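You operate a simulated robot arm through the tools that you are given. There is no shell and no other tool.

Carry out the task below with a simulated robot arm. There is one attempt and no reset: what you move stays moved.

## Task
Staple the recipes and the patterns, and lay both in the letter tray.
Fine: one staple in each.
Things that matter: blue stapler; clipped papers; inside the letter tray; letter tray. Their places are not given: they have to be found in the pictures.

The check looks at the end state, three seconds after you hand in, the way a careful person would. Anything else that was tipped, shoved, dropped, spilled or broken makes it a failure.

## Robot
A 6-joint arm with a two-finger parallel gripper, fixed in place. Base frame: the origin is at the foot of the arm, x ahead of it, y to its left, z up; the work surface is at about z = 800. Readings come in mm, degrees, newtons and seconds.
With the tool pointing down near the work surface it reaches from about 240 to 640 mm from the base axis. Its first joint turns from -66.0 to 66.0 degrees. Payload 2.7 kg.
The tool frame sits at the grasp point between the pads (the TCP): z along the fingers, y along the line on which they close. The tips reach 23 mm beyond it. Largest opening 94 mm; finger width 38, thickness 10; the body of the gripper, 54 by 96 mm, starts 39 mm behind the TCP.
Orientation is that of the tool frame in the base frame, as [roll, pitch, yaw] about the fixed x, y, z axes, in that order (R = Rz(yaw) Ry(pitch) Rx(roll)). With the fingers straight down and closing along the base's y, the tool's x points along the base's -x, its y along +y and its z along -z.

## Interface
- The arm moves only by the tool servo_tool. Its argument "moves" is a list of rows, each a list of 7 numbers: the shift along the tool's x, y, z in mm, then the turn, a rotation vector about the tool's x, y, z in rad, then the closure in counts, from 0 (fully open) to 255 (shut). In form: [[dx, dy, dz, rx, ry, rz, fingers], ...]. A call has 1 to 20 rows; each row is the pose to reach, as a shift and turn from the pose commanded when the call began, along the tool's axes at that moment. A row lasts 0.2 s, in which the tool goes at most 50 mm and 8.6 degrees; a call with a longer step from one row to the next is refused whole, and so is a gripper value outside its range. Where a pose cannot be reached the arm comes as near as it can. A force on the tool above 90 N (or 10 N above the force at the start of the call, whichever is more), or a blocked arm, ends the call early, and 0.2 s more pass. Each finger travels about 45 mm/s and halts on what it meets, pressing with about 26 N; the grip force reading is that of the motor and also rises with nothing between the fingers. The clock runs only during rows and for 0.2 s after the last one: add rows that repeat a pose to give the fingers time. It gives the time, the measured TCP pose, the force on the tool (base axes), the opening and the grip force at its end, in the units of the frame above (readings bear some noise), with the torque about the TCP (base axes, N m) and any sound that the robot's microphone picked up.
- Cameras (640 x 400 px; columns grow to the right, rows downward): "scene" is fixed at [66.8, -415.8, 1424.3]; the picture's right is [0.88, -0.47, 0.00], its down [-0.18, -0.34, -0.92] and it looks along [0.44, 0.81, -0.39] (base axes); focal length 354 px, centre (320, 200). "wrist" rides on the gripper at [86, 16, -75] in the tool frame; the picture's right is [-0.18, 0.98, 0.00], its down [-0.58, -0.11, -0.81] and it looks along [-0.79, -0.15, 0.59] (tool axes); focal length 243 px, centre (320, 200).
- snapshot(camera): a new picture of that camera. The clock stands still meanwhile.
- locate(camera, pixels): for up to 12 pixels [column, row] of the newest picture of that camera ("zoom" is the newest enlarged one), the place [x, y, z] in the base frame of the surface seen there, good to about 3 mm. The clock stands still meanwhile.
- inspect(camera, box): a new picture of the part [left, top, right, bottom] of that camera's present view, enlarged. The clock stands still meanwhile.
- finish_job(): hands the job in; it is judged then, once.

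Unless the task says otherwise, let go and move clear before handing in.

The tools are called after "Request:" as a command line: name --pt "numbers of a row" for each row, then --argument value for the rest, lists and objects as JSON in quotes. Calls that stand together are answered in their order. servo_tool: Moves the arm, as the interface text tells. Its arguments: {"type":"object","properties":{"moves":{"type":"array"}},"required":["moves"]} The other tools are called the same way: snapshot (camera) takes a picture; locate (camera, pixels) gives the place of the surface under pixels of a picture; inspect (camera, box) takes an enlarged picture of a part of a camera's view; finish_job () hands the job in.

At the start:

```text
t: 0.0
eef_pos: [352.0, 308.2, 1181.5]
ee_rot: [179.9, -0.1, -179.9]
ft_force: [-1.0, -0.5, -0.6]
ft_torque: [0.0, 0.01, -0.02]
opening: 93.9
grip_force: 0.0
```

scene: 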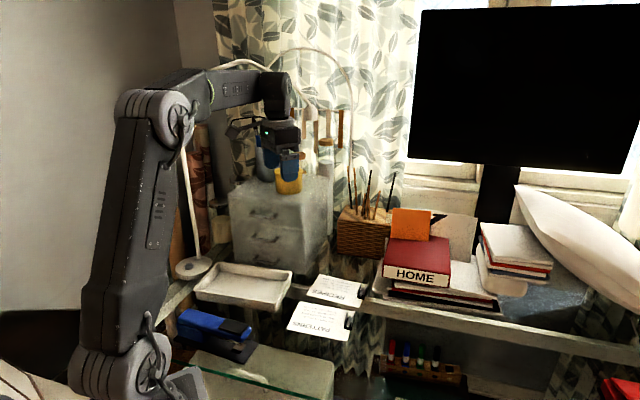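
wrist: 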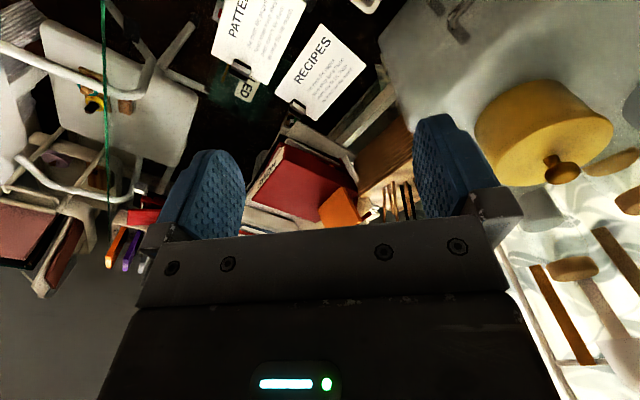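

The scene picture shows the letter tray near (243,287), the blue stapler near (215,333), and two clipped papers near (335,290) and (320,320). I'll enlarge these regions before moving.

Request:
inspect --camera "scene" --box '[160, 250, 380, 390]'

Request:
inspect --camera "wrist" --box '[180, 0, 400, 140]'

```text
2.86 times, centred on (270, 320) of scene
```

zoom: 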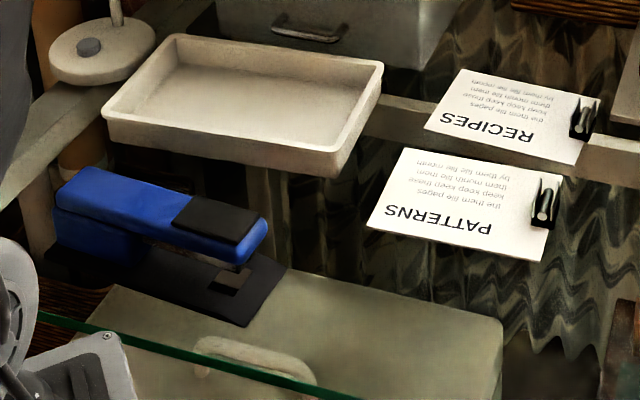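

```text
2.86 times, centred on (290, 70) of wrist
```

zoom: 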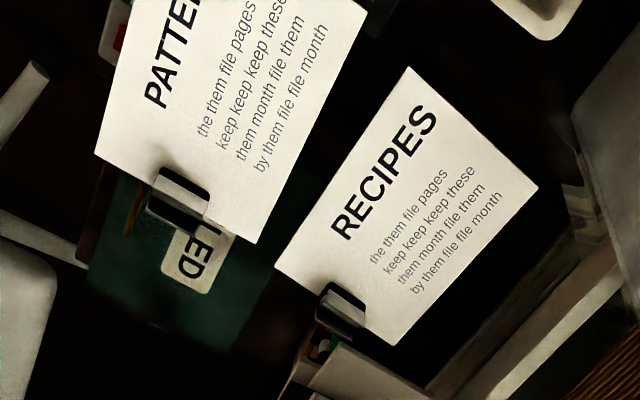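

The close-up shows two paper stacks with black binder clips, a tray and a blue stapler, apparently on a glass table. I'll enlarge the scene again so I can measure points on them.

Request:
inspect --camera "scene" --box '[160, 250, 380, 390]'

```text
2.86 times, centred on (270, 320) of scene
```

zoom: 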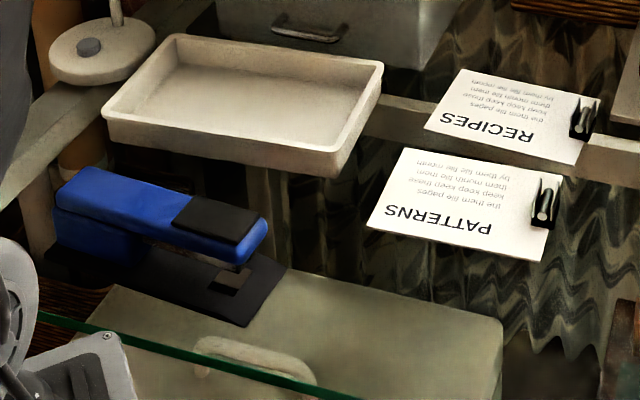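

Request:
locate --camera "zoom" --pixels '[[461, 71], [424, 127], [576, 163], [592, 100], [405, 150], [367, 228], [543, 261], [561, 176], [583, 125], [542, 208], [590, 105], [480, 115]]'

Request:
locate --camera "zoom" --pixels '[[175, 36], [381, 66], [104, 112], [335, 150], [330, 177], [110, 142], [240, 90], [180, 65], [355, 78], [135, 112], [310, 140], [350, 220]]'

Request:
locate --camera "zoom" --pixels '[[72, 175], [60, 205], [205, 215], [265, 220], [240, 262], [225, 280], [250, 325], [285, 268], [50, 250], [150, 200], [247, 215], [180, 270]]'

```text
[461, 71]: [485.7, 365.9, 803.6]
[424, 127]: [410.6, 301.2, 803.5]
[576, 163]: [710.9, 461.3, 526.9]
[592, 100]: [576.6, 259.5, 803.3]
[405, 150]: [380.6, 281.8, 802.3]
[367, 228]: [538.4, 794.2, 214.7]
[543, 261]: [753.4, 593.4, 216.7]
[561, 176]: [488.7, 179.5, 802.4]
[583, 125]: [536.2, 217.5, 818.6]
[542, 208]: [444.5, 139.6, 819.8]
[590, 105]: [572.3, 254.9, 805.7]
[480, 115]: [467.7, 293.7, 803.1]
```

```text
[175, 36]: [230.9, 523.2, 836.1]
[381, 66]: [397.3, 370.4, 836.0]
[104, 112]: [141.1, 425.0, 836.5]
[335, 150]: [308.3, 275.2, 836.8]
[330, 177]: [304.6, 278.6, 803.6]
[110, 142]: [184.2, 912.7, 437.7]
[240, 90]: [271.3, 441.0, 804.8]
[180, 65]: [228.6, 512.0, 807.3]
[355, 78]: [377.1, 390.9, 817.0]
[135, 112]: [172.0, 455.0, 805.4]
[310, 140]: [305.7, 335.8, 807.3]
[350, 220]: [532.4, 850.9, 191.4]
```

```text
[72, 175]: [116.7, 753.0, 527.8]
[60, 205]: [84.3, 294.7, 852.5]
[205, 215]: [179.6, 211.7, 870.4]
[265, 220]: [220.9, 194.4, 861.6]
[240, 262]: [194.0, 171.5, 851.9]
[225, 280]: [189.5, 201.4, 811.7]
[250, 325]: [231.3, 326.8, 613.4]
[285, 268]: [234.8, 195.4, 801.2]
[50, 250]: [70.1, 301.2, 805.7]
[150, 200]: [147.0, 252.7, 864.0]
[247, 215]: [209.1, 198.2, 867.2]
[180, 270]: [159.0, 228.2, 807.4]
```

The tray rim is at z≈836 and spans about (231,523), (397,370), (141,425) and (308,275). The papers lie at z≈803, and the stapler top is at z≈867. Next I'll zoom further in on the stapler and the clips.

Request:
inspect --camera "scene" --box '[170, 300, 265, 366]'

Request:
locate --camera "zoom" --pixels '[[320, 200], [100, 70]]'

Request:
inspect --camera "scene" --box '[280, 265, 380, 345]'

```text
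6.06 times, centred on (218, 333) of scene
```

zoom: 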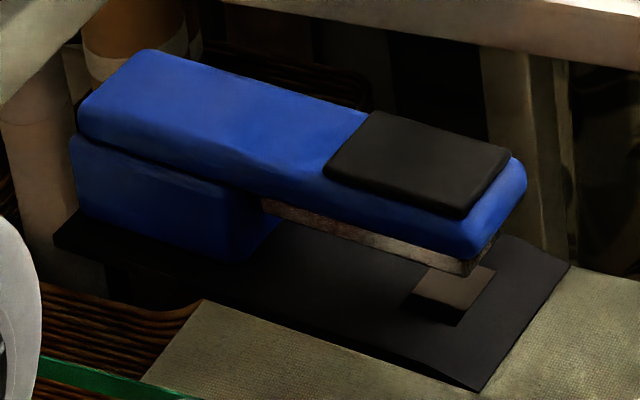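

```text
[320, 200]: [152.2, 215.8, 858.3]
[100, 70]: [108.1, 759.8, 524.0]
```

```text
5.00 times, centred on (330, 305) of scene
```

zoom: 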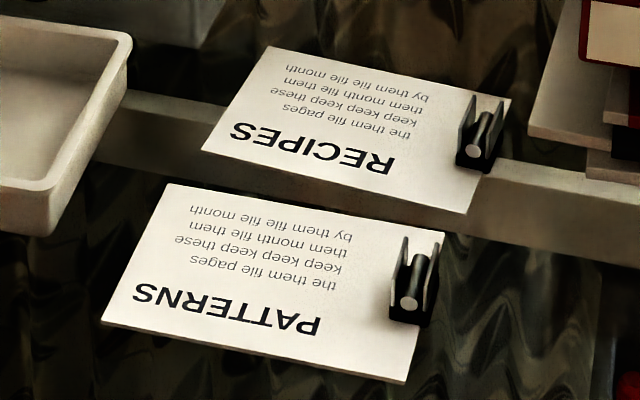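

The clips stand upright with two flat plates that run along the paper's short edge, which should suit a grasp across the plates. I'll measure the clips and paper corners in this zoom.

Request:
locate --camera "zoom" --pixels '[[405, 238], [437, 242], [428, 282], [395, 310], [427, 316], [407, 303], [416, 255], [166, 186], [104, 318], [402, 380], [444, 234], [412, 322]]'

Request:
locate --camera "zoom" --pixels '[[473, 95], [503, 99], [461, 150], [490, 160], [472, 150], [268, 48], [204, 150], [464, 211], [509, 100], [483, 130], [462, 160], [490, 168]]'

Request:
inspect --camera "scene" --box '[170, 300, 265, 366]'

Request:
locate --camera "zoom" --pixels '[[90, 95], [150, 52], [372, 115], [328, 170], [462, 212], [508, 155], [525, 175], [470, 255], [430, 230], [445, 300], [495, 270], [415, 292]]'

Request:
locate --camera "zoom" --pixels '[[570, 266], [478, 385], [58, 245], [80, 215], [230, 262], [270, 235], [465, 270], [480, 265], [420, 150], [300, 290], [520, 300], [400, 330]]'

```text
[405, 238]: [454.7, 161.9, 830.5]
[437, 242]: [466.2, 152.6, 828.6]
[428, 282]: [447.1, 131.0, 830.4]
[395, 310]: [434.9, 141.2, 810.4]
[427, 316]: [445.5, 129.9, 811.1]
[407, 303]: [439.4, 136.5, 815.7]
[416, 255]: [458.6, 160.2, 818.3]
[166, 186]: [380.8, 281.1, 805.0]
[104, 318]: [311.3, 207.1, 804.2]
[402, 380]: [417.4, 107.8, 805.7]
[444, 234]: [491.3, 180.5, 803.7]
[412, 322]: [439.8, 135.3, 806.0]
```

```text
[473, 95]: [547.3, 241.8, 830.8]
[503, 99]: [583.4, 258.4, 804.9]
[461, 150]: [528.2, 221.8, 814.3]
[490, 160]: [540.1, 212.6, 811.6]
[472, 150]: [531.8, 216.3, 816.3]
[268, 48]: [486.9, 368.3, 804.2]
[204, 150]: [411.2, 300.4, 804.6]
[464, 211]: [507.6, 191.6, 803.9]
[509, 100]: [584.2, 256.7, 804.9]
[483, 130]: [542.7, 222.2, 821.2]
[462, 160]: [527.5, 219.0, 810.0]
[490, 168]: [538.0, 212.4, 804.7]
```

```text
6.06 times, centred on (218, 333) of scene
```

zoom: 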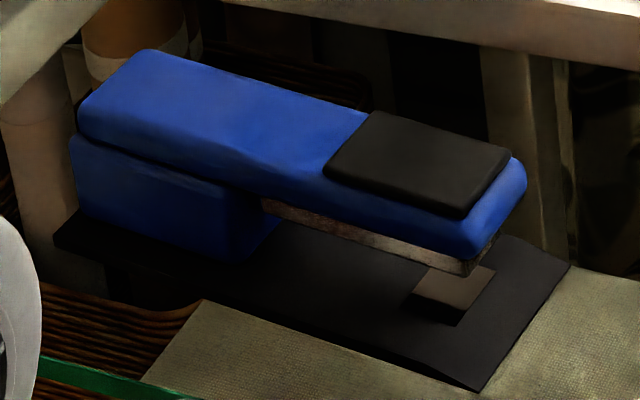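

```text
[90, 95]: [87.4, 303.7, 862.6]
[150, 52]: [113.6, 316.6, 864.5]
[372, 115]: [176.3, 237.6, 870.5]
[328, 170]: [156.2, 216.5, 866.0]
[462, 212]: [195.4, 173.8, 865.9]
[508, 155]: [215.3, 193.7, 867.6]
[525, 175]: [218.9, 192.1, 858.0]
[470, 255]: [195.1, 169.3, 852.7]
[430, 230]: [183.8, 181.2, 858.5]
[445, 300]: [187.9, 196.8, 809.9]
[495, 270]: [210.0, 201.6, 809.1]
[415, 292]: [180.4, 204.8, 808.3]
```

```text
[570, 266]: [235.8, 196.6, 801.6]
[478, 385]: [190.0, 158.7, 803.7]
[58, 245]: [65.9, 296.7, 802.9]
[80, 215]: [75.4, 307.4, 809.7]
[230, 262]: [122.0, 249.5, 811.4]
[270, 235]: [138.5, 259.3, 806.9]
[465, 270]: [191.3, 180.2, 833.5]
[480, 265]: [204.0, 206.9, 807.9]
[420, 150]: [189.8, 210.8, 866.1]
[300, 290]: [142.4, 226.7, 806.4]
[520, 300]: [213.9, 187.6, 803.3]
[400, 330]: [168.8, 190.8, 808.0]
```

The pads on the stapler head put its axis along about (0.68,-0.74), with the anvil at z≈809 and the rail bottom at z≈833. The PATTERNS clip is centred near (450,146), with its top at z≈830 and its plates across the paper's long axis. I'll move above that clip with the fingers closing along the long axis.

Request:
servo_tool --pt "-10 -16 25 0 0 -0.083 0" --pt "-20 -32 50 0 0 -0.167 0" --pt "-29 -49 75 0 0 -0.25 0" --pt "-39 -65 100 0 0 -0.333 0" --pt "-49 -81 125 0 0 -0.416 0" --pt "-59 -97 150 0 0 -0.5 0" --pt "-69 -113 176 0 0 -0.583 0" --pt "-78 -130 201 0 0 -0.666 0" --pt "-88 -146 226 0 0 -0.75 0" --pt "-98 -162 251 0 0 -0.8325 0" --pt "-98 -162 251 0 0 -0.8325 0"

Request:
snapshot --camera "scene"

Request:
snapshot --camera "wrist"

```text
t: 2.4
eef_pos: [449.8, 144.0, 930.5]
ee_rot: [-180.0, 0.0, -132.2]
ft_force: [0.1, -0.2, -0.8]
ft_torque: [0.03, 0.02, 0.0]
opening: 94.0
grip_force: 0.1
```

```text
taken
```

scene: 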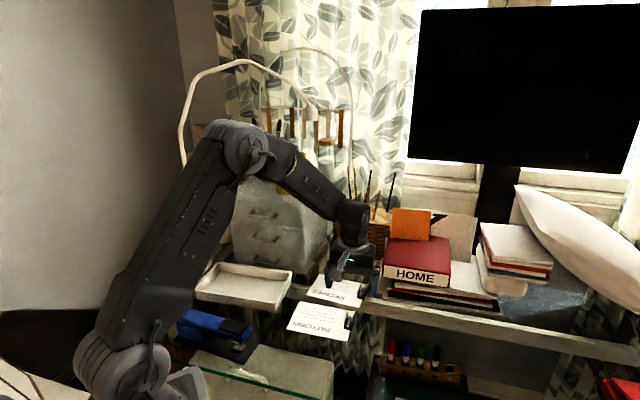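

```text
taken
```

wrist: 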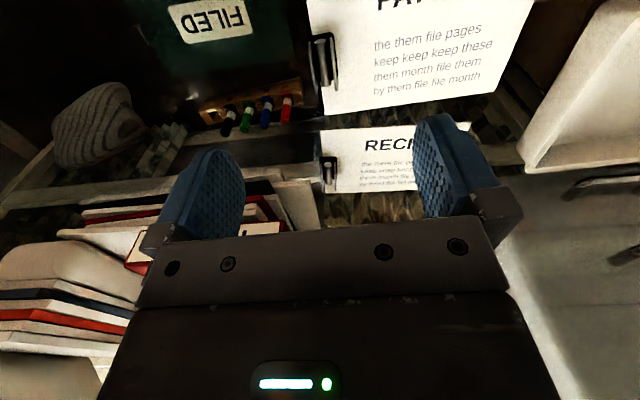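

The arm reads about (449.8,144,930.5). The PATTERNS clip shows at wrist pixel (325,60). I'll zoom in and measure it from this closer view.

Request:
inspect --camera "wrist" --box '[260, 0, 420, 100]'

```text
4.00 times, centred on (340, 50) of wrist
```

zoom: 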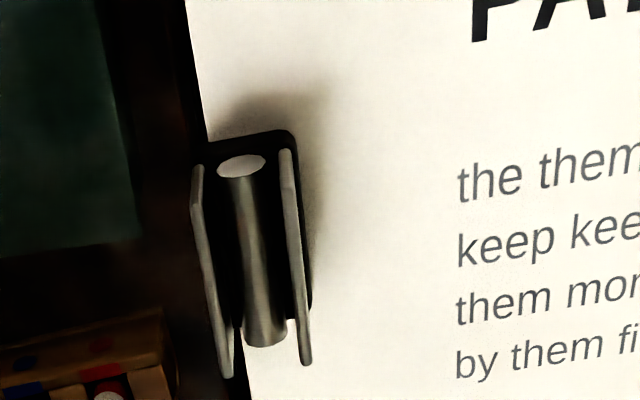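

Request:
locate --camera "zoom" --pixels '[[198, 170], [286, 152], [228, 372], [306, 360], [240, 165], [265, 340], [252, 250], [215, 142], [290, 132], [193, 50], [250, 390], [330, 250]]'

```text
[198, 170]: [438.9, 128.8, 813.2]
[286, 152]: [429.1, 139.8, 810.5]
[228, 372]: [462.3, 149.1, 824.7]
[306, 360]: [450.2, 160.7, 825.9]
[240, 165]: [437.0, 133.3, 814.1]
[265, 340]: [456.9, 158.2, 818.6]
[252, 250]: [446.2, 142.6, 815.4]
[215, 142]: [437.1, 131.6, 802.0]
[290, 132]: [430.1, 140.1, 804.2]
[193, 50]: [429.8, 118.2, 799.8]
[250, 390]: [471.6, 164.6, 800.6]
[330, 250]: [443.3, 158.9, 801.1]
```

The wrist view puts the clip centre near (447,145), with the plates about 15 mm apart and the paper at z≈801–804. I'll centre over it, narrow the opening and descend until the tips are just above the paper.

Request:
servo_tool --pt "1 2.7 30 0 0 0 60" --pt "1 2.7 60 0 0 0 110" --pt "1 2.7 80 0 0 0 110" --pt "1 2.7 92 0 0 0 110" --pt "1 2.7 98 0 0 0 110" --pt "1 2.7 98 0 0 0 110" --pt "1 2.7 98 0 0 0 110"

Request:
inspect --camera "wrist" --box '[160, 60, 480, 260]'

Request:
inspect --camera "scene" --box '[280, 245, 400, 345]'

```text
t: 4.0
eef_pos: [447.5, 146.0, 832.3]
ee_rot: [-180.0, 0.1, -132.3]
ft_force: [-0.4, 0.3, -0.3]
ft_torque: [0.01, 0.03, -0.01]
opening: 53.6
grip_force: 0.0
```

```text
2.00 times, centred on (320, 160) of wrist
```

zoom: 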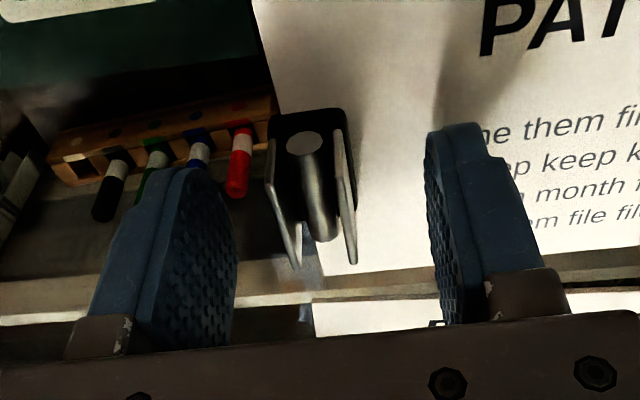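

```text
4.00 times, centred on (340, 295) of scene
```

zoom: 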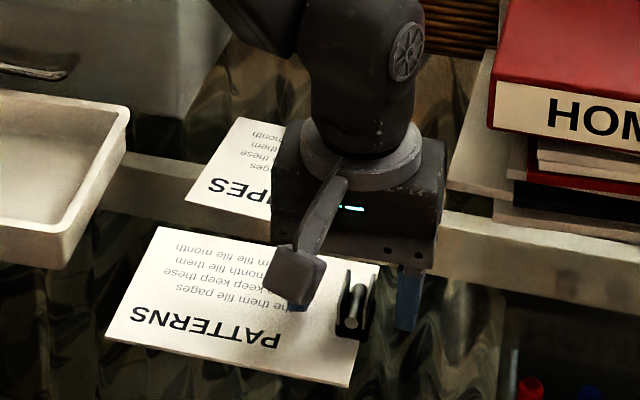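

The scene zoom confirms the fingers straddle the clip, and the TCP projects onto it at zoom pixel (357,294). I'll go down 3 mm more and close.

Request:
servo_tool --pt "0 0 3 0 0 0 110" --pt "0 0 3 0 0 0 180" --pt "0 0 3 0 0 0 230" --pt "0 0 3 0 0 0 255" --pt "0 0 3 0 0 0 255" --pt "0 0 3 0 0 0 255" --pt "0 0 3 0 0 0 255"

Request:
inspect --camera "wrist" --box '[160, 60, 480, 260]'

Request:
inspect --camera "scene" --box '[280, 245, 400, 345]'

```text
t: 5.6
eef_pos: [447.1, 145.8, 829.5]
ee_rot: [179.9, 0.1, -132.4]
ft_force: [0.4, 0.2, 0.8]
ft_torque: [0.04, -0.02, 0.01]
opening: 19.2
grip_force: 25.8
```

```text
2.00 times, centred on (320, 160) of wrist
```

zoom: 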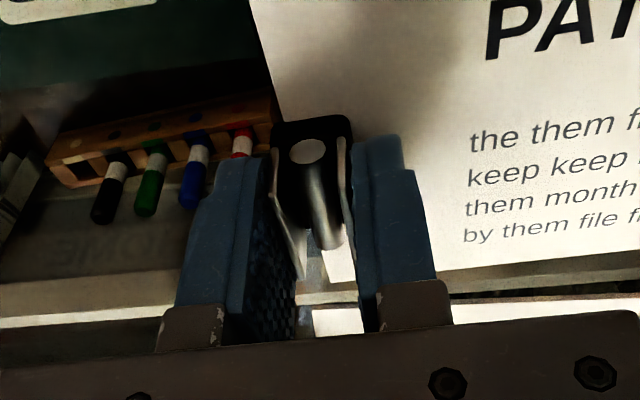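

```text
4.00 times, centred on (340, 295) of scene
```

zoom: 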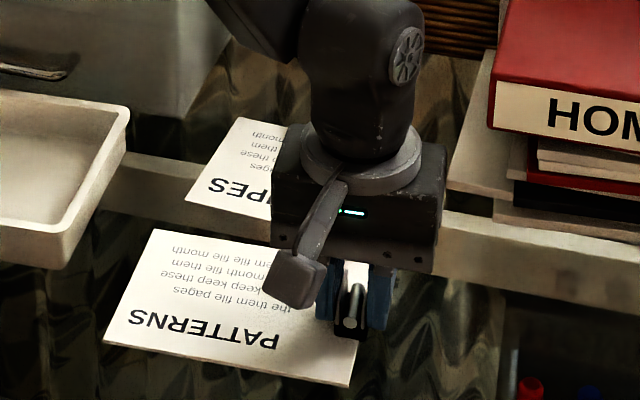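

The clip is gripped: the opening is 19.2 mm with 25.8 N. I'll lift it straight up and check that the paper comes along level.

Request:
servo_tool --pt "0 0 -5 0 0 0 255" --pt "0 0 -15 0 0 0 255" --pt "0 0 -30 0 0 0 255" --pt "0 0 -45 0 0 0 255" --pt "0 0 -60 0 0 0 255" --pt "0 0 -60 0 0 0 255"

Request:
inspect --camera "scene" --box '[240, 205, 400, 345]'

```text
t: 7.0
eef_pos: [446.6, 146.0, 889.9]
ee_rot: [179.9, -0.1, -132.3]
ft_force: [-0.2, 0.4, -1.3]
ft_torque: [-0.03, -0.01, -0.04]
opening: 19.2
grip_force: 25.9
```

```text
2.86 times, centred on (320, 275) of scene
```

zoom: 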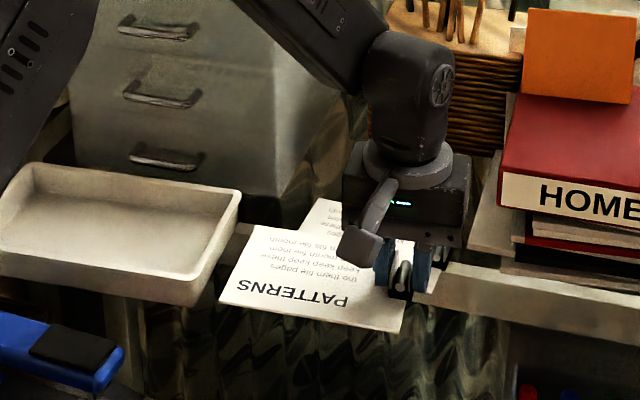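

The paper came up with the clip. I'll measure its corners to get its tilt and position relative to the TCP.

Request:
locate --camera "zoom" --pixels '[[255, 229], [222, 300], [398, 330], [240, 262], [310, 310], [290, 260], [260, 300], [320, 270], [405, 300], [395, 285]]'

```text
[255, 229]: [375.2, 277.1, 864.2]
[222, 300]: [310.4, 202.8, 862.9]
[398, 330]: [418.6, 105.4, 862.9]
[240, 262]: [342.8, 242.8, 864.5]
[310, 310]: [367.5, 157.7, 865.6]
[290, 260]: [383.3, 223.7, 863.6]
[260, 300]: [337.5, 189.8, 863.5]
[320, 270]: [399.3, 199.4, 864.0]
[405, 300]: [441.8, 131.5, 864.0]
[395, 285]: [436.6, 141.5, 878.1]
```

The paper is level, with its top at about TCP−26 and the free edge 141 mm along the tool's +y. Before inserting it, I'll measure the stapler's anvil and head more precisely.

Request:
inspect --camera "scene" --box '[212, 320, 262, 352]'

```text
12.50 times, centred on (237, 336) of scene
```

zoom: 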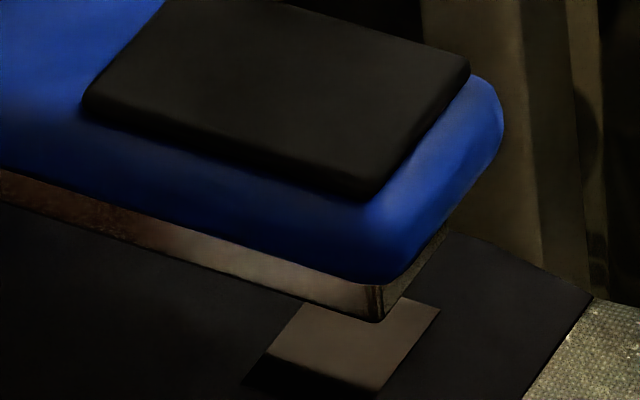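

Request:
locate --camera "zoom" --pixels '[[438, 310], [375, 388], [300, 308], [268, 352], [383, 315], [372, 318], [200, 255], [445, 235], [590, 298], [527, 395], [350, 345], [480, 360]]'

Request:
locate --camera "zoom" --pixels '[[360, 190], [465, 72], [95, 100], [170, 5], [280, 100], [500, 120], [390, 275], [430, 270], [50, 190], [10, 180], [250, 390], [10, 390]]'

```text
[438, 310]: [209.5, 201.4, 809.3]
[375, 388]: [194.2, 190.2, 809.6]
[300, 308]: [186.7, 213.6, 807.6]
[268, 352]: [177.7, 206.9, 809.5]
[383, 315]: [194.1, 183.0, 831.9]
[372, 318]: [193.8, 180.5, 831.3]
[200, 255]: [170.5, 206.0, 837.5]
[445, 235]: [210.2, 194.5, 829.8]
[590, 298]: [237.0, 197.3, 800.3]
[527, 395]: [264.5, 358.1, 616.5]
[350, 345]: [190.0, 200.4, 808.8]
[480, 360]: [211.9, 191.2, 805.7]
```

```text
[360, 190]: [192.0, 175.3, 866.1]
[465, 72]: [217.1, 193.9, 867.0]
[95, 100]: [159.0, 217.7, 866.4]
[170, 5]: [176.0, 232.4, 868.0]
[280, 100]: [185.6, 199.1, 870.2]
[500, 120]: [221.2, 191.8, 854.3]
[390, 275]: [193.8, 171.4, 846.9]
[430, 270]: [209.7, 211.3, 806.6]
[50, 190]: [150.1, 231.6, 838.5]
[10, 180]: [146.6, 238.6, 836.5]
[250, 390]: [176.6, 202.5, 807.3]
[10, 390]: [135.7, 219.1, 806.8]
```

From the zoom, the anvil centre is near (195,203) with its top at z≈809. The rail underside at the front is at z≈831, and the axis heads about −48°. I'll carry the paper at height to a spot in front of the mouth, turned to match that axis.

Request:
servo_tool --pt "18 4 0 0 0 0.012 255" --pt "37 8 0 0 0 0.025 255" --pt "55 12 0 0 0 0.037 255" --pt "74 16 0 0 0 0.05 255" --pt "92 20 0 0 0 0.062 255" --pt "111 24 0 0 0 0.075 255" --pt "130 28 0 0 0 0.087 255" --pt "147.9 32.4 0 0 0 0.0995 255" --pt "147.9 32.4 0 0 0 0.0995 255" --pt "147.9 32.4 0 0 0 0.0995 255"

Request:
inspect --camera "scene" --box '[160, 265, 370, 400]'

Request:
snapshot --camera "wrist"

```text
t: 9.2
eef_pos: [322.1, 59.4, 890.0]
ee_rot: [-180.0, 0.0, -138.0]
ft_force: [-0.1, -0.5, -0.1]
ft_torque: [-0.01, -0.03, -0.01]
opening: 19.0
grip_force: 25.7
```

```text
2.96 times, centred on (265, 332) of scene
```

zoom: 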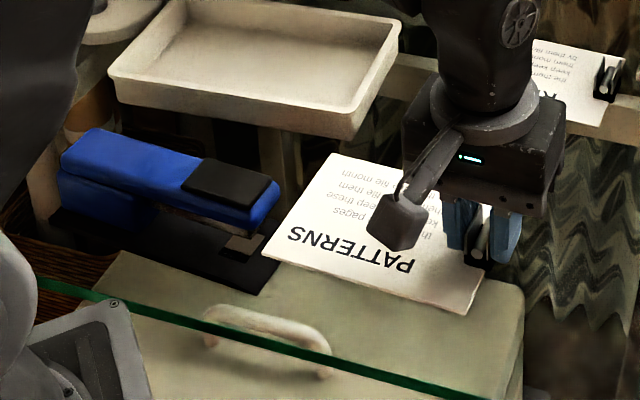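

```text
taken
```

wrist: 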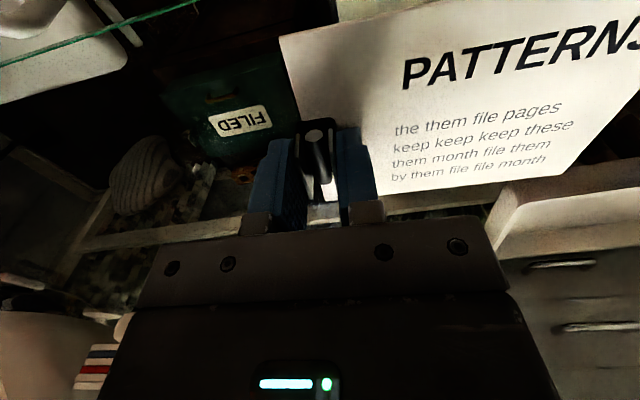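

The paper is held in front of the mouth and level, and the stapler is unchanged at zoom (60–280,130–290). I'll measure the free edge and stapler points together in one view so the alignment is relative.

Request:
inspect --camera "scene" --box '[170, 300, 330, 385]'

```text
4.00 times, centred on (250, 342) of scene
```

zoom: 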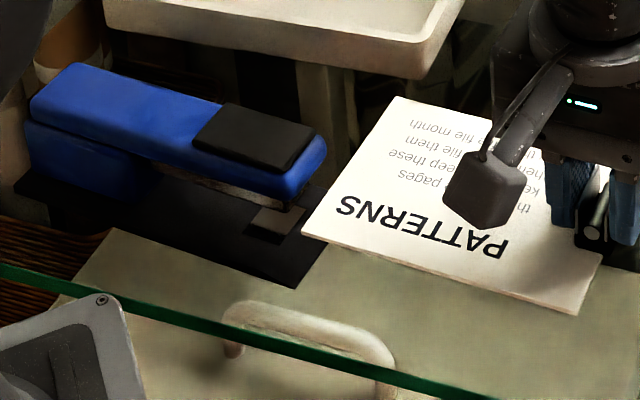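

Request:
locate --camera "zoom" --pixels '[[396, 99], [304, 233], [577, 312], [350, 166], [601, 255], [390, 250]]'

Request:
locate --camera "zoom" --pixels '[[17, 183], [293, 286], [326, 240], [35, 105], [285, 198], [325, 140], [82, 66], [250, 222], [266, 206], [283, 234]]'

```text
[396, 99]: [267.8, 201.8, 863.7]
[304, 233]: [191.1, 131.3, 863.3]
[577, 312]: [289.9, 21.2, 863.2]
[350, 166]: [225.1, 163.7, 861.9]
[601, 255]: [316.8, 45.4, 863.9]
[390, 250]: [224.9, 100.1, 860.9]
```

```text
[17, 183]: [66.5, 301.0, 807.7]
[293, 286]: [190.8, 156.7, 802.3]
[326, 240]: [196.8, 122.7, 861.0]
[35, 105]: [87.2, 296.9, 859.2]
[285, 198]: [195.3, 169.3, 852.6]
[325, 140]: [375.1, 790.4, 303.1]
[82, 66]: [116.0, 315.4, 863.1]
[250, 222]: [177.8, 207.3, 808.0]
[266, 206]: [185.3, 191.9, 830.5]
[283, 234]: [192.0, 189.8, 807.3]
```

The paper's long axis matches the stapler's within about 1°, and its free edge sits about 19 mm in front of the stapler base. I'll lower it to mouth height, paper mid-plane at z≈820, and look before pushing in.

Request:
servo_tool --pt "0 0 12 0 0 0 255" --pt "0 0 24 0 0 0 255" --pt "0 0 34 0 0 0 255" --pt "0 0 42 0 0 0 255" --pt "0 0 42 0 0 0 255"

Request:
inspect --camera "scene" --box '[170, 300, 330, 400]'

```text
t: 10.4
eef_pos: [321.1, 58.9, 847.0]
ee_rot: [-179.9, 0.1, -138.1]
ft_force: [-0.6, -0.2, 0.2]
ft_torque: [-0.03, -0.06, -0.03]
opening: 19.2
grip_force: 25.9
```

```text
4.00 times, centred on (250, 350) of scene
```

zoom: 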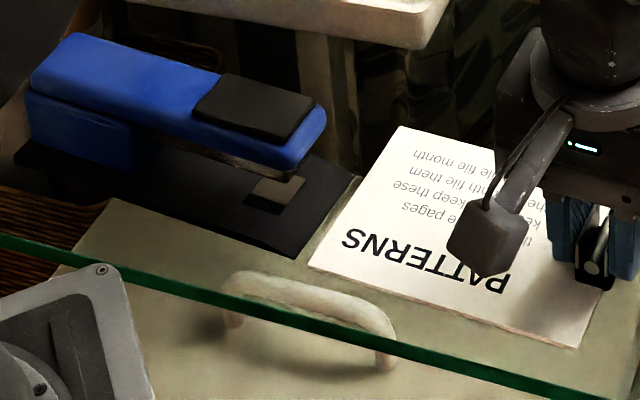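

Request:
locate --camera "zoom" --pixels '[[399, 130], [312, 262], [575, 344], [355, 200], [345, 280], [293, 252], [358, 183]]'

```text
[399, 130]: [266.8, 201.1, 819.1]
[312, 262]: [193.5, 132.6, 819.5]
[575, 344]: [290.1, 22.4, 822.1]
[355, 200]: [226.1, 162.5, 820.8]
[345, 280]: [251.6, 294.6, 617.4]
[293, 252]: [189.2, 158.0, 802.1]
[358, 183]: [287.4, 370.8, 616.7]
```

The paper top is at z≈820 and clear of the stapler, so the mouth (809 to 831) lines up. I'll slide it in 63 mm along the tool's y in small steps.

Request:
servo_tool --pt "0 8 0 0 0 0 255" --pt "0 16 0 0 0 0 255" --pt "0 24 0 0 0 0 255" --pt "0 32 0 0 0 0 255" --pt "0 40 0 0 0 0 255" --pt "0 48 0 0 0 0 255" --pt "0 56 0 0 0 0 255" --pt "0 63 0 0 0 0 255" --pt "0 63 0 0 0 0 255"

Request:
inspect --camera "scene" --box '[170, 300, 330, 400]'

```text
t: 12.4
eef_pos: [281.2, 106.3, 848.0]
ee_rot: [179.9, 0.0, -138.0]
ft_force: [0.6, 1.0, -1.1]
ft_torque: [-0.03, -0.02, -0.03]
opening: 19.2
grip_force: 26.3
```

```text
4.00 times, centred on (250, 350) of scene
```

zoom: 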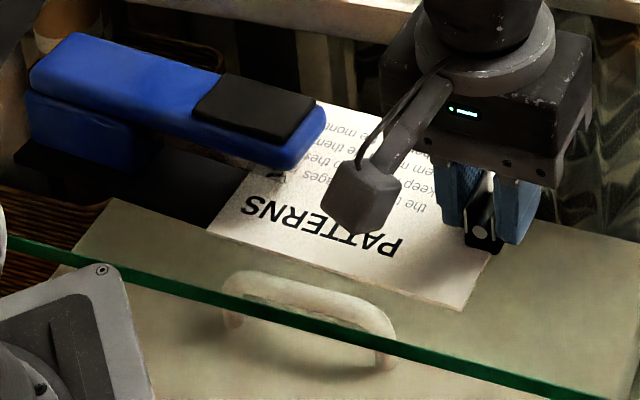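

The free edge is inside the mouth under the rail and there was no contact force. Next I'll tilt the sheet slightly and lower it so the free end rests on the anvil and the clip end on the table.

Request:
servo_tool --pt "0 0 4 -0.015 0 0 255" --pt "0 0 8 -0.03 0 0 255" --pt "0 0 12 -0.045 0 0 255" --pt "0 0 14 -0.055 0 0 255" --pt "0 0 16 -0.063 0 0 255" --pt "0 0 16 -0.063 0 0 255"

Request:
inspect --camera "scene" --box '[170, 300, 330, 400]'

```text
t: 13.8
eef_pos: [280.5, 107.0, 832.6]
ee_rot: [176.3, -0.1, -138.0]
ft_force: [-1.0, 0.7, 0.5]
ft_torque: [-0.05, 0.0, 0.0]
opening: 18.9
grip_force: 25.9
```

```text
4.00 times, centred on (250, 350) of scene
```

zoom: 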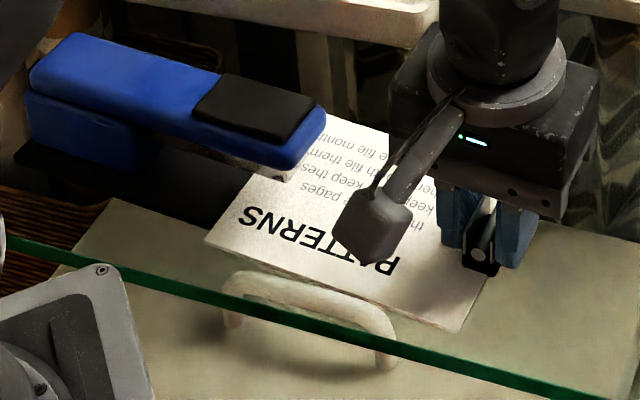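

There's still no contact force at z=832.6. I'll ease down 2 mm more, then open the fingers to release.

Request:
servo_tool --pt "0 0 1 0 0 0 255" --pt "0 0 2 0 0 0 255" --pt "0 0 2 0 0 0 255"

Request:
locate --camera "zoom" --pixels '[[207, 240], [240, 180], [330, 118], [385, 138], [459, 328], [350, 290]]'

```text
t: 14.6
eef_pos: [280.3, 105.8, 829.5]
ee_rot: [176.4, 0.0, -138.0]
ft_force: [-2.0, -0.3, 8.0]
ft_torque: [-0.08, -0.03, -0.03]
opening: 19.1
grip_force: 25.9
```

```text
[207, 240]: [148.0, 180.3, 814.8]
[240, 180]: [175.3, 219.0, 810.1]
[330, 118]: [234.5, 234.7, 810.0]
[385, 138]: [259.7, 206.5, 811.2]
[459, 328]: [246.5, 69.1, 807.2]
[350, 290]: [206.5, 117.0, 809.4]
```

Contact shows as 8 N, so the sheet is seated. I'll open the fingers and rise clear along the tool axis.

Request:
servo_tool --pt "0 0 -0.5 0 0 0 200" --pt "0 0 -0.5 0 0 0 150" --pt "0 0 -0.5 0 0 0 130" --pt "0 0 -0.5 0 0 0 130" --pt "0 0 -10 0 0 0 130" --pt "0 0 -25 0 0 0 130" --pt "0 0 -50 0 0 0 130" --pt "0 0 -80 0.031 0 0 130" --pt "0 0 -110 0.063 0 0 130" --pt "0 0 -110 0.063 0 0 130"

Request:
inspect --camera "scene" --box '[170, 300, 330, 400]'

Request:
snapshot --camera "wrist"

```text
t: 16.8
eef_pos: [284.7, 100.3, 939.7]
ee_rot: [179.9, 0.0, -138.0]
ft_force: [-0.7, 0.7, 0.7]
ft_torque: [-0.01, 0.03, -0.01]
opening: 46.2
grip_force: 0.1
```

```text
4.00 times, centred on (250, 350) of scene
```

zoom: 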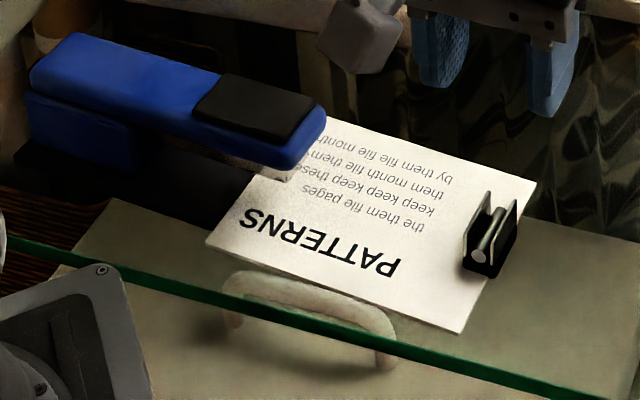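

```text
taken
```

wrist: 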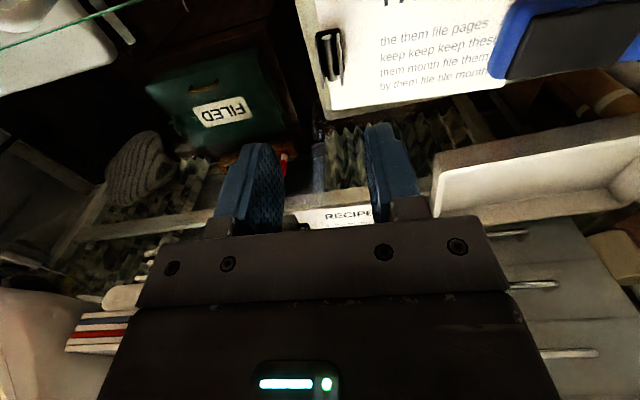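

The sheet now rests in the mouth with its clip end on the table. I'll measure where it lies so I can work out the staple position.

Request:
locate --camera "zoom" --pixels '[[208, 242], [459, 331], [535, 184], [240, 190], [327, 118], [290, 215], [492, 235], [460, 220], [490, 170]]'

Request:
locate --camera "zoom" --pixels '[[195, 112], [225, 75], [283, 143], [316, 100], [255, 108], [285, 178], [325, 125], [297, 182]]'

```text
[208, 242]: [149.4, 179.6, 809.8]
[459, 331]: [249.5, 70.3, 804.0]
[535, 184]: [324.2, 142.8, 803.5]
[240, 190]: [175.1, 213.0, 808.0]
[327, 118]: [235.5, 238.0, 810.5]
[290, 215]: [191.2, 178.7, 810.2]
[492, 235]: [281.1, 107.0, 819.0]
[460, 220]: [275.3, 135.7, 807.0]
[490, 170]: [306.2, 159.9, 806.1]
```

```text
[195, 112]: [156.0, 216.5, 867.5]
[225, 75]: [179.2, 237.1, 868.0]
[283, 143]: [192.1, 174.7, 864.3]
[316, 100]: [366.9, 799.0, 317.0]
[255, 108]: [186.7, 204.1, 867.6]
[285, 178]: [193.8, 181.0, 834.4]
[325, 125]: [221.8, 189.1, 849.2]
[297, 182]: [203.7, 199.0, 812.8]
```

The sheet's free edge is about 45 mm behind the stapler's front, so the anvil is roughly 15 mm inside the paper. I'll close the fingers and move above the black pad at about (190,200).

Request:
servo_tool --pt "0.5 17 0 0 0 0 180" --pt "1 34 0 0 0 0 220" --pt "1.5 51 0 0 0 0 255" --pt "2 68 0 0 0 0 255" --pt "2.5 86 0 0 0 0 255" --pt "3 104 0 0 0 0 255" --pt "3.4 121 0 0 0 0 255" --pt "3.7 137.4 0 0 0 0 255" --pt "3.7 137.4 0 0 0 0 255" --pt "3.7 137.4 0 0 0 0 255"

Request:
inspect --camera "scene" --box '[150, 250, 350, 400]'

Request:
snapshot --camera "wrist"

```text
t: 19.0
eef_pos: [189.1, 201.4, 938.5]
ee_rot: [180.0, -0.1, -137.9]
ft_force: [-0.3, 0.0, 0.3]
ft_torque: [0.0, -0.03, -0.01]
opening: 0.0
grip_force: 26.5
```

```text
2.67 times, centred on (250, 325) of scene
```

zoom: 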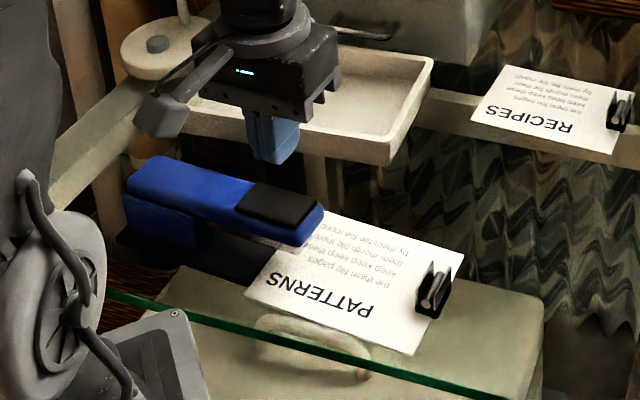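

```text
taken
```

wrist: 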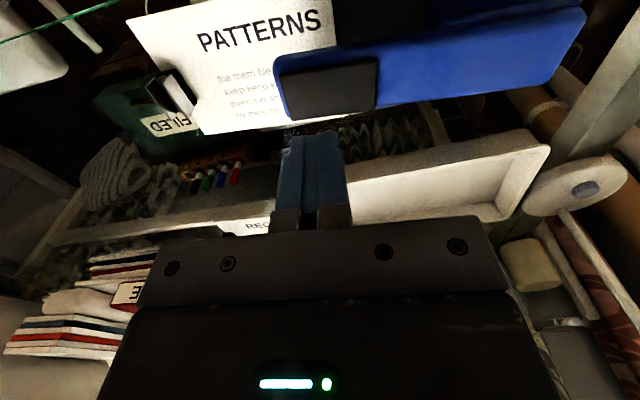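

The closed fingers are above the black pad. I'll descend to just above it, then press slowly while watching force and sound.

Request:
servo_tool --pt "0 0 12 0 0 0 255" --pt "0 0 24 0 0 0 255" --pt "0 0 34 0 0 0 255" --pt "0 0 41 0 0 0 255" --pt "0 0 45 0 0 0 255" --pt "0 0 47 0 0 0 255" --pt "0 0 49 0 0 0 255"

Request:
inspect --camera "scene" --box '[150, 250, 350, 400]'

```text
t: 20.6
eef_pos: [191.1, 199.6, 889.3]
ee_rot: [180.0, 0.0, -138.1]
ft_force: [-0.2, -0.4, -1.3]
ft_torque: [-0.06, -0.02, 0.07]
opening: 0.0
grip_force: 26.3
```

```text
2.67 times, centred on (250, 325) of scene
```

zoom: 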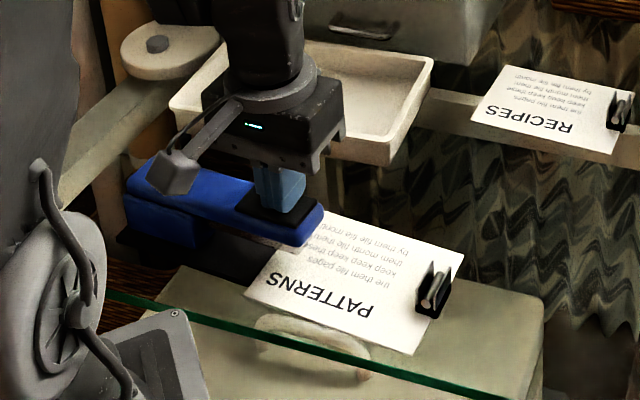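

The fingertips sit on the front half of the black pad with no force yet. I'll press 8 mm further to see the stiffness.

Request:
servo_tool --pt "0 0 2 0 0 0 255" --pt "0 0 4 0 0 0 255" --pt "0 0 6 0 0 0 255" --pt "0 0 8 0 0 0 255"

```text
t: 21.6
eef_pos: [189.9, 201.1, 881.5]
ee_rot: [180.0, 0.0, -138.0]
ft_force: [-0.2, 1.2, 3.1]
ft_torque: [0.05, 0.04, 0.0]
opening: 0.0
grip_force: 26.3
```

The force is 3 N after 8 mm, so the head is moving with light spring resistance. I'll keep pressing in small steps.

Request:
servo_tool --pt "0 0 2 0 0 0 255" --pt "0 0 4 0 0 0 255" --pt "0 0 6 0 0 0 255" --pt "0 0 8 0 0 0 255"

Request:
inspect --camera "scene" --box '[170, 300, 330, 400]'

```text
t: 22.6
eef_pos: [190.2, 199.9, 874.6]
ee_rot: [179.9, 0.1, -137.9]
ft_force: [2.0, -3.1, 7.2]
ft_torque: [0.01, -0.05, 0.01]
opening: 0.0
grip_force: 25.7
```

```text
4.00 times, centred on (250, 350) of scene
```

zoom: 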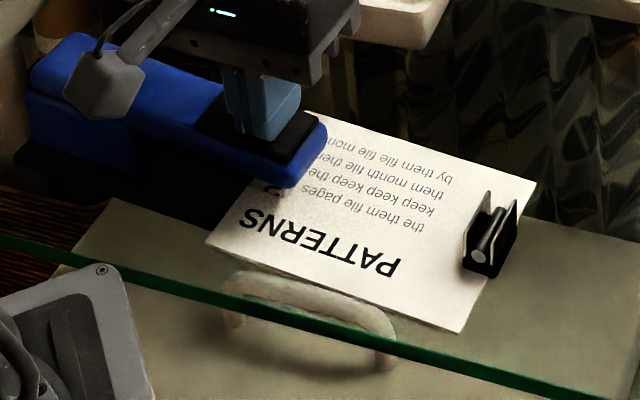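

The head has moved down about 14 mm at 7 N, and the paper hasn't shifted. I'll continue pressing.

Request:
servo_tool --pt "0 0 1.5 0 0 0 255" --pt "0 0 3 0 0 0 255" --pt "0 0 4.5 0 0 0 255" --pt "0 0 6 0 0 0 255"

```text
t: 23.6
eef_pos: [191.5, 201.3, 868.8]
ee_rot: [180.0, 0.2, -137.9]
ft_force: [-5.2, 0.2, 31.4]
ft_torque: [0.25, 0.29, 0.03]
opening: 0.1
grip_force: 26.0
```

The force rose to 31 N, so the rail is on the paper. No click has been reported yet, so I'll press on in 1 mm steps.

Request:
servo_tool --pt "0 0 1 0 0 0 255" --pt "0 0 2 0 0 0 255" --pt "0 0 3 0 0 0 255"

```text
t: 24.4
eef_pos: [192.1, 201.5, 867.4]
ee_rot: [179.9, 0.4, -138.0]
ft_force: [-12.4, -10.8, 85.4]
ft_torque: [0.13, 1.04, 0.14]
opening: 0.0
grip_force: 26.4
```

The force reached 85 N with little travel left, and no sound was reported. I'll look closely before deciding anything.

Request:
inspect --camera "scene" --box '[200, 315, 270, 365]'

Request:
snapshot --camera "wrist"

```text
8.00 times, centred on (235, 340) of scene
```

zoom: 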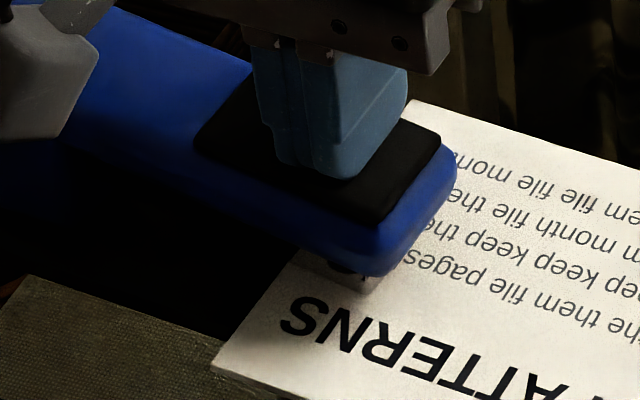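

```text
taken
```

wrist: 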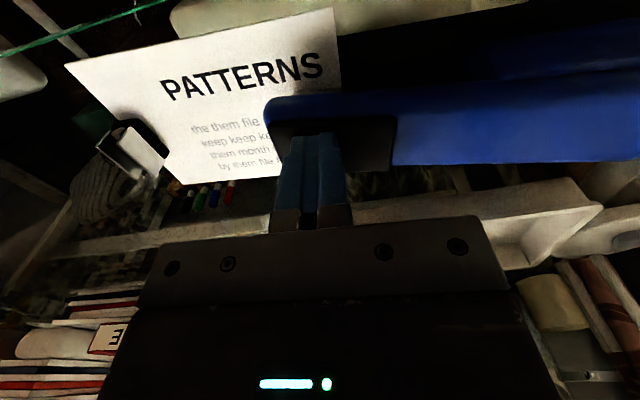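

The head is down on the paper. I'll press 1.5 mm more and listen for the staple.

Request:
servo_tool --pt "0 0 0.7 0 0 0 255" --pt "0 0 1.5 0 0 0 255"

```text
t: 24.9
eef_pos: [192.1, 200.8, 869.0]
ee_rot: [179.9, 0.4, -137.9]
ft_force: [-9.3, -12.2, 48.2]
ft_torque: [0.14, 0.42, 0.12]
opening: 0.0
grip_force: 26.1
stopped in row 2: the force on the tool passed its limit at 100 N (the readings are from after the stop); the commanded pose is now the measured one
```

The call stopped at 100 N without any click. Pressing again could put in a second staple, so I'll lift off first and look for one.

Request:
servo_tool --pt "0 0 -5 0 0 0 255" --pt "0 0 -12 0 0 0 255" --pt "0 0 -22 0 0 0 255" --pt "0 0 -40 0 0 0 255" --pt "0 0 -65 0 0 0 255" --pt "0 0 -65 0 0 0 255"

Request:
inspect --camera "scene" --box '[200, 315, 270, 365]'

Request:
inspect --camera "wrist" --box '[100, 0, 420, 180]'

```text
t: 26.2
eef_pos: [190.7, 201.4, 933.7]
ee_rot: [180.0, 0.5, -138.0]
ft_force: [0.1, -0.3, -0.3]
ft_torque: [-0.02, -0.02, 0.01]
opening: 0.0
grip_force: 26.0
```

```text
8.00 times, centred on (235, 340) of scene
```

zoom: 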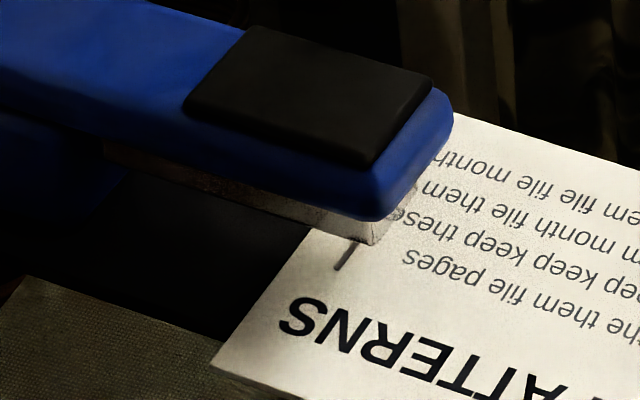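

```text
2.00 times, centred on (260, 90) of wrist
```

zoom: 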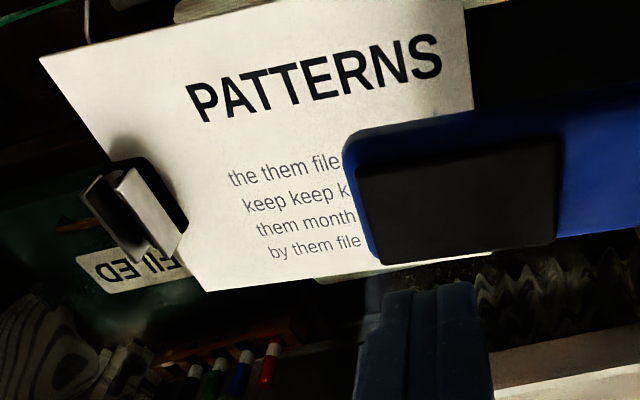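

A short grey bar now shows on the paper at zoom (347,256), just below the rail, which looks like a staple. I'll zoom further to confirm.

Request:
inspect --camera "scene" --box '[226, 335, 254, 353]'

```text
16.00 times, centred on (240, 344) of scene
```

zoom: 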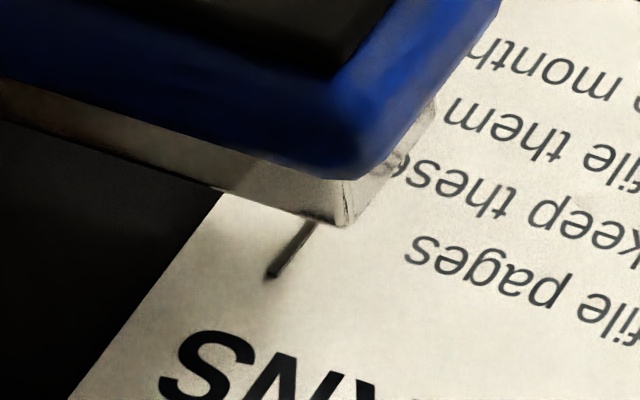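

It's a staple, a raised bar with a shadow at zoom (290,250). I'll measure its place and check the clip before regripping.

Request:
locate --camera "zoom" --pixels '[[268, 277], [310, 228], [290, 252], [200, 210]]'

Request:
inspect --camera "scene" --box '[170, 300, 330, 400]'

```text
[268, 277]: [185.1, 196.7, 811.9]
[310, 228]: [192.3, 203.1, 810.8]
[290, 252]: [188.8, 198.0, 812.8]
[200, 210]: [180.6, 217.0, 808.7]
```

```text
4.00 times, centred on (250, 350) of scene
```

zoom: 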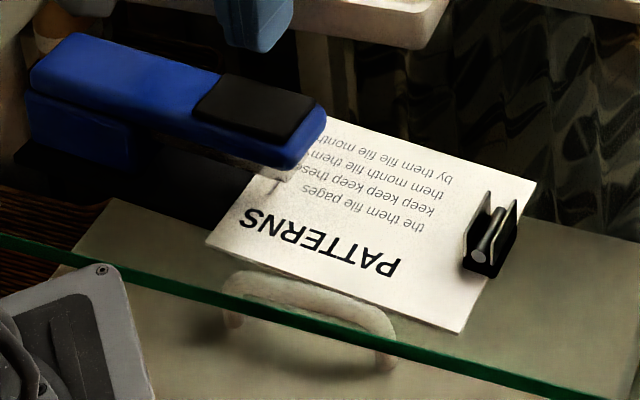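

The staple lies at about (191,201) on the paper, roughly 15 mm inside its free edge, and the sheet hasn't moved. I'll go back over the clip with the fingers partly open.

Request:
servo_tool --pt "-0.3 -17 -3 0 0.004 0 255" --pt "-0.6 -34 -6 0 0.0087 0 220" --pt "-0.9 -51 -6 0 0.0087 0 180" --pt "-1.2 -68 -6 0 0.0087 0 130" --pt "-1.5 -86 -6 0 0.0087 0 130" --pt "-1.8 -104 -6 0 0.0087 0 130" --pt "-2 -122 -6 0 0.0087 0 130" --pt "-2.2 -138 -6 0 0.0087 0 130" --pt "-2.2 -138 -6 0 0.0087 0 130"

Request:
inspect --camera "wrist" --box '[240, 0, 560, 200]'

```text
t: 28.2
eef_pos: [285.1, 100.4, 938.4]
ee_rot: [179.9, -0.1, -137.9]
ft_force: [0.8, 0.2, 0.6]
ft_torque: [0.03, -0.02, 0.01]
opening: 46.4
grip_force: 0.1
```

```text
2.00 times, centred on (400, 100) of wrist
```

zoom: 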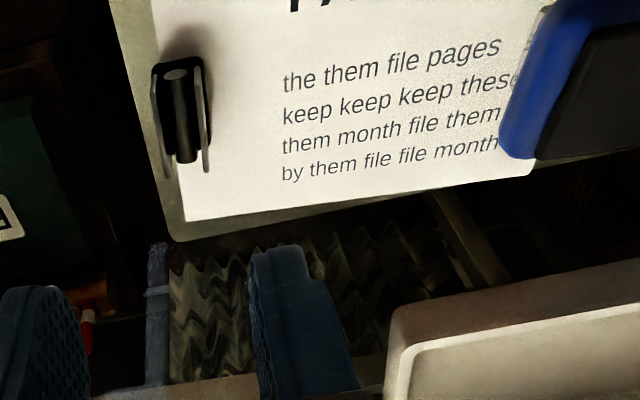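

The clip is in the same place as before. I'll tilt to match the sheet, descend along that axis and stop just above the paper.

Request:
servo_tool --pt "0 1 15 -0.03 0 0 130" --pt "-0.1 2.2 35 -0.063 0 0 130" --pt "-0.2 3.6 56 -0.063 0 0 130" --pt "-0.3 5 78 -0.063 0 0 130" --pt "-0.4 6.1 95 -0.063 0 0 130" --pt "-0.4 6.7 104 -0.063 0 0 130" --pt "-0.4 7 108 -0.063 0 0 130" --pt "-0.4 7 108 -0.063 0 0 130"

Request:
inspect --camera "wrist" --box '[160, 60, 480, 260]'

```text
t: 30.1
eef_pos: [281.4, 105.3, 829.4]
ee_rot: [176.3, -0.1, -138.1]
ft_force: [-0.5, 0.5, 0.1]
ft_torque: [0.0, 0.0, 0.02]
opening: 45.8
grip_force: 0.1
```

```text
2.00 times, centred on (320, 160) of wrist
```

zoom: 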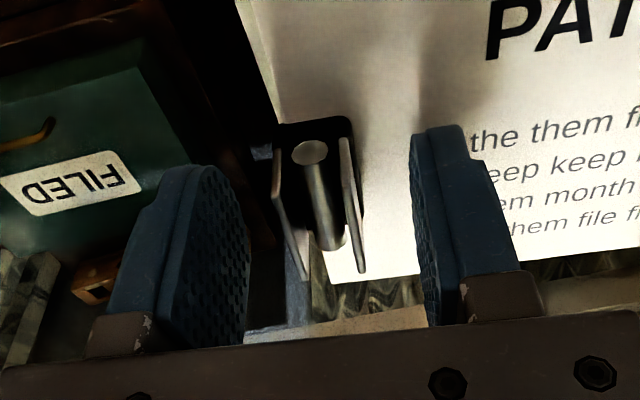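

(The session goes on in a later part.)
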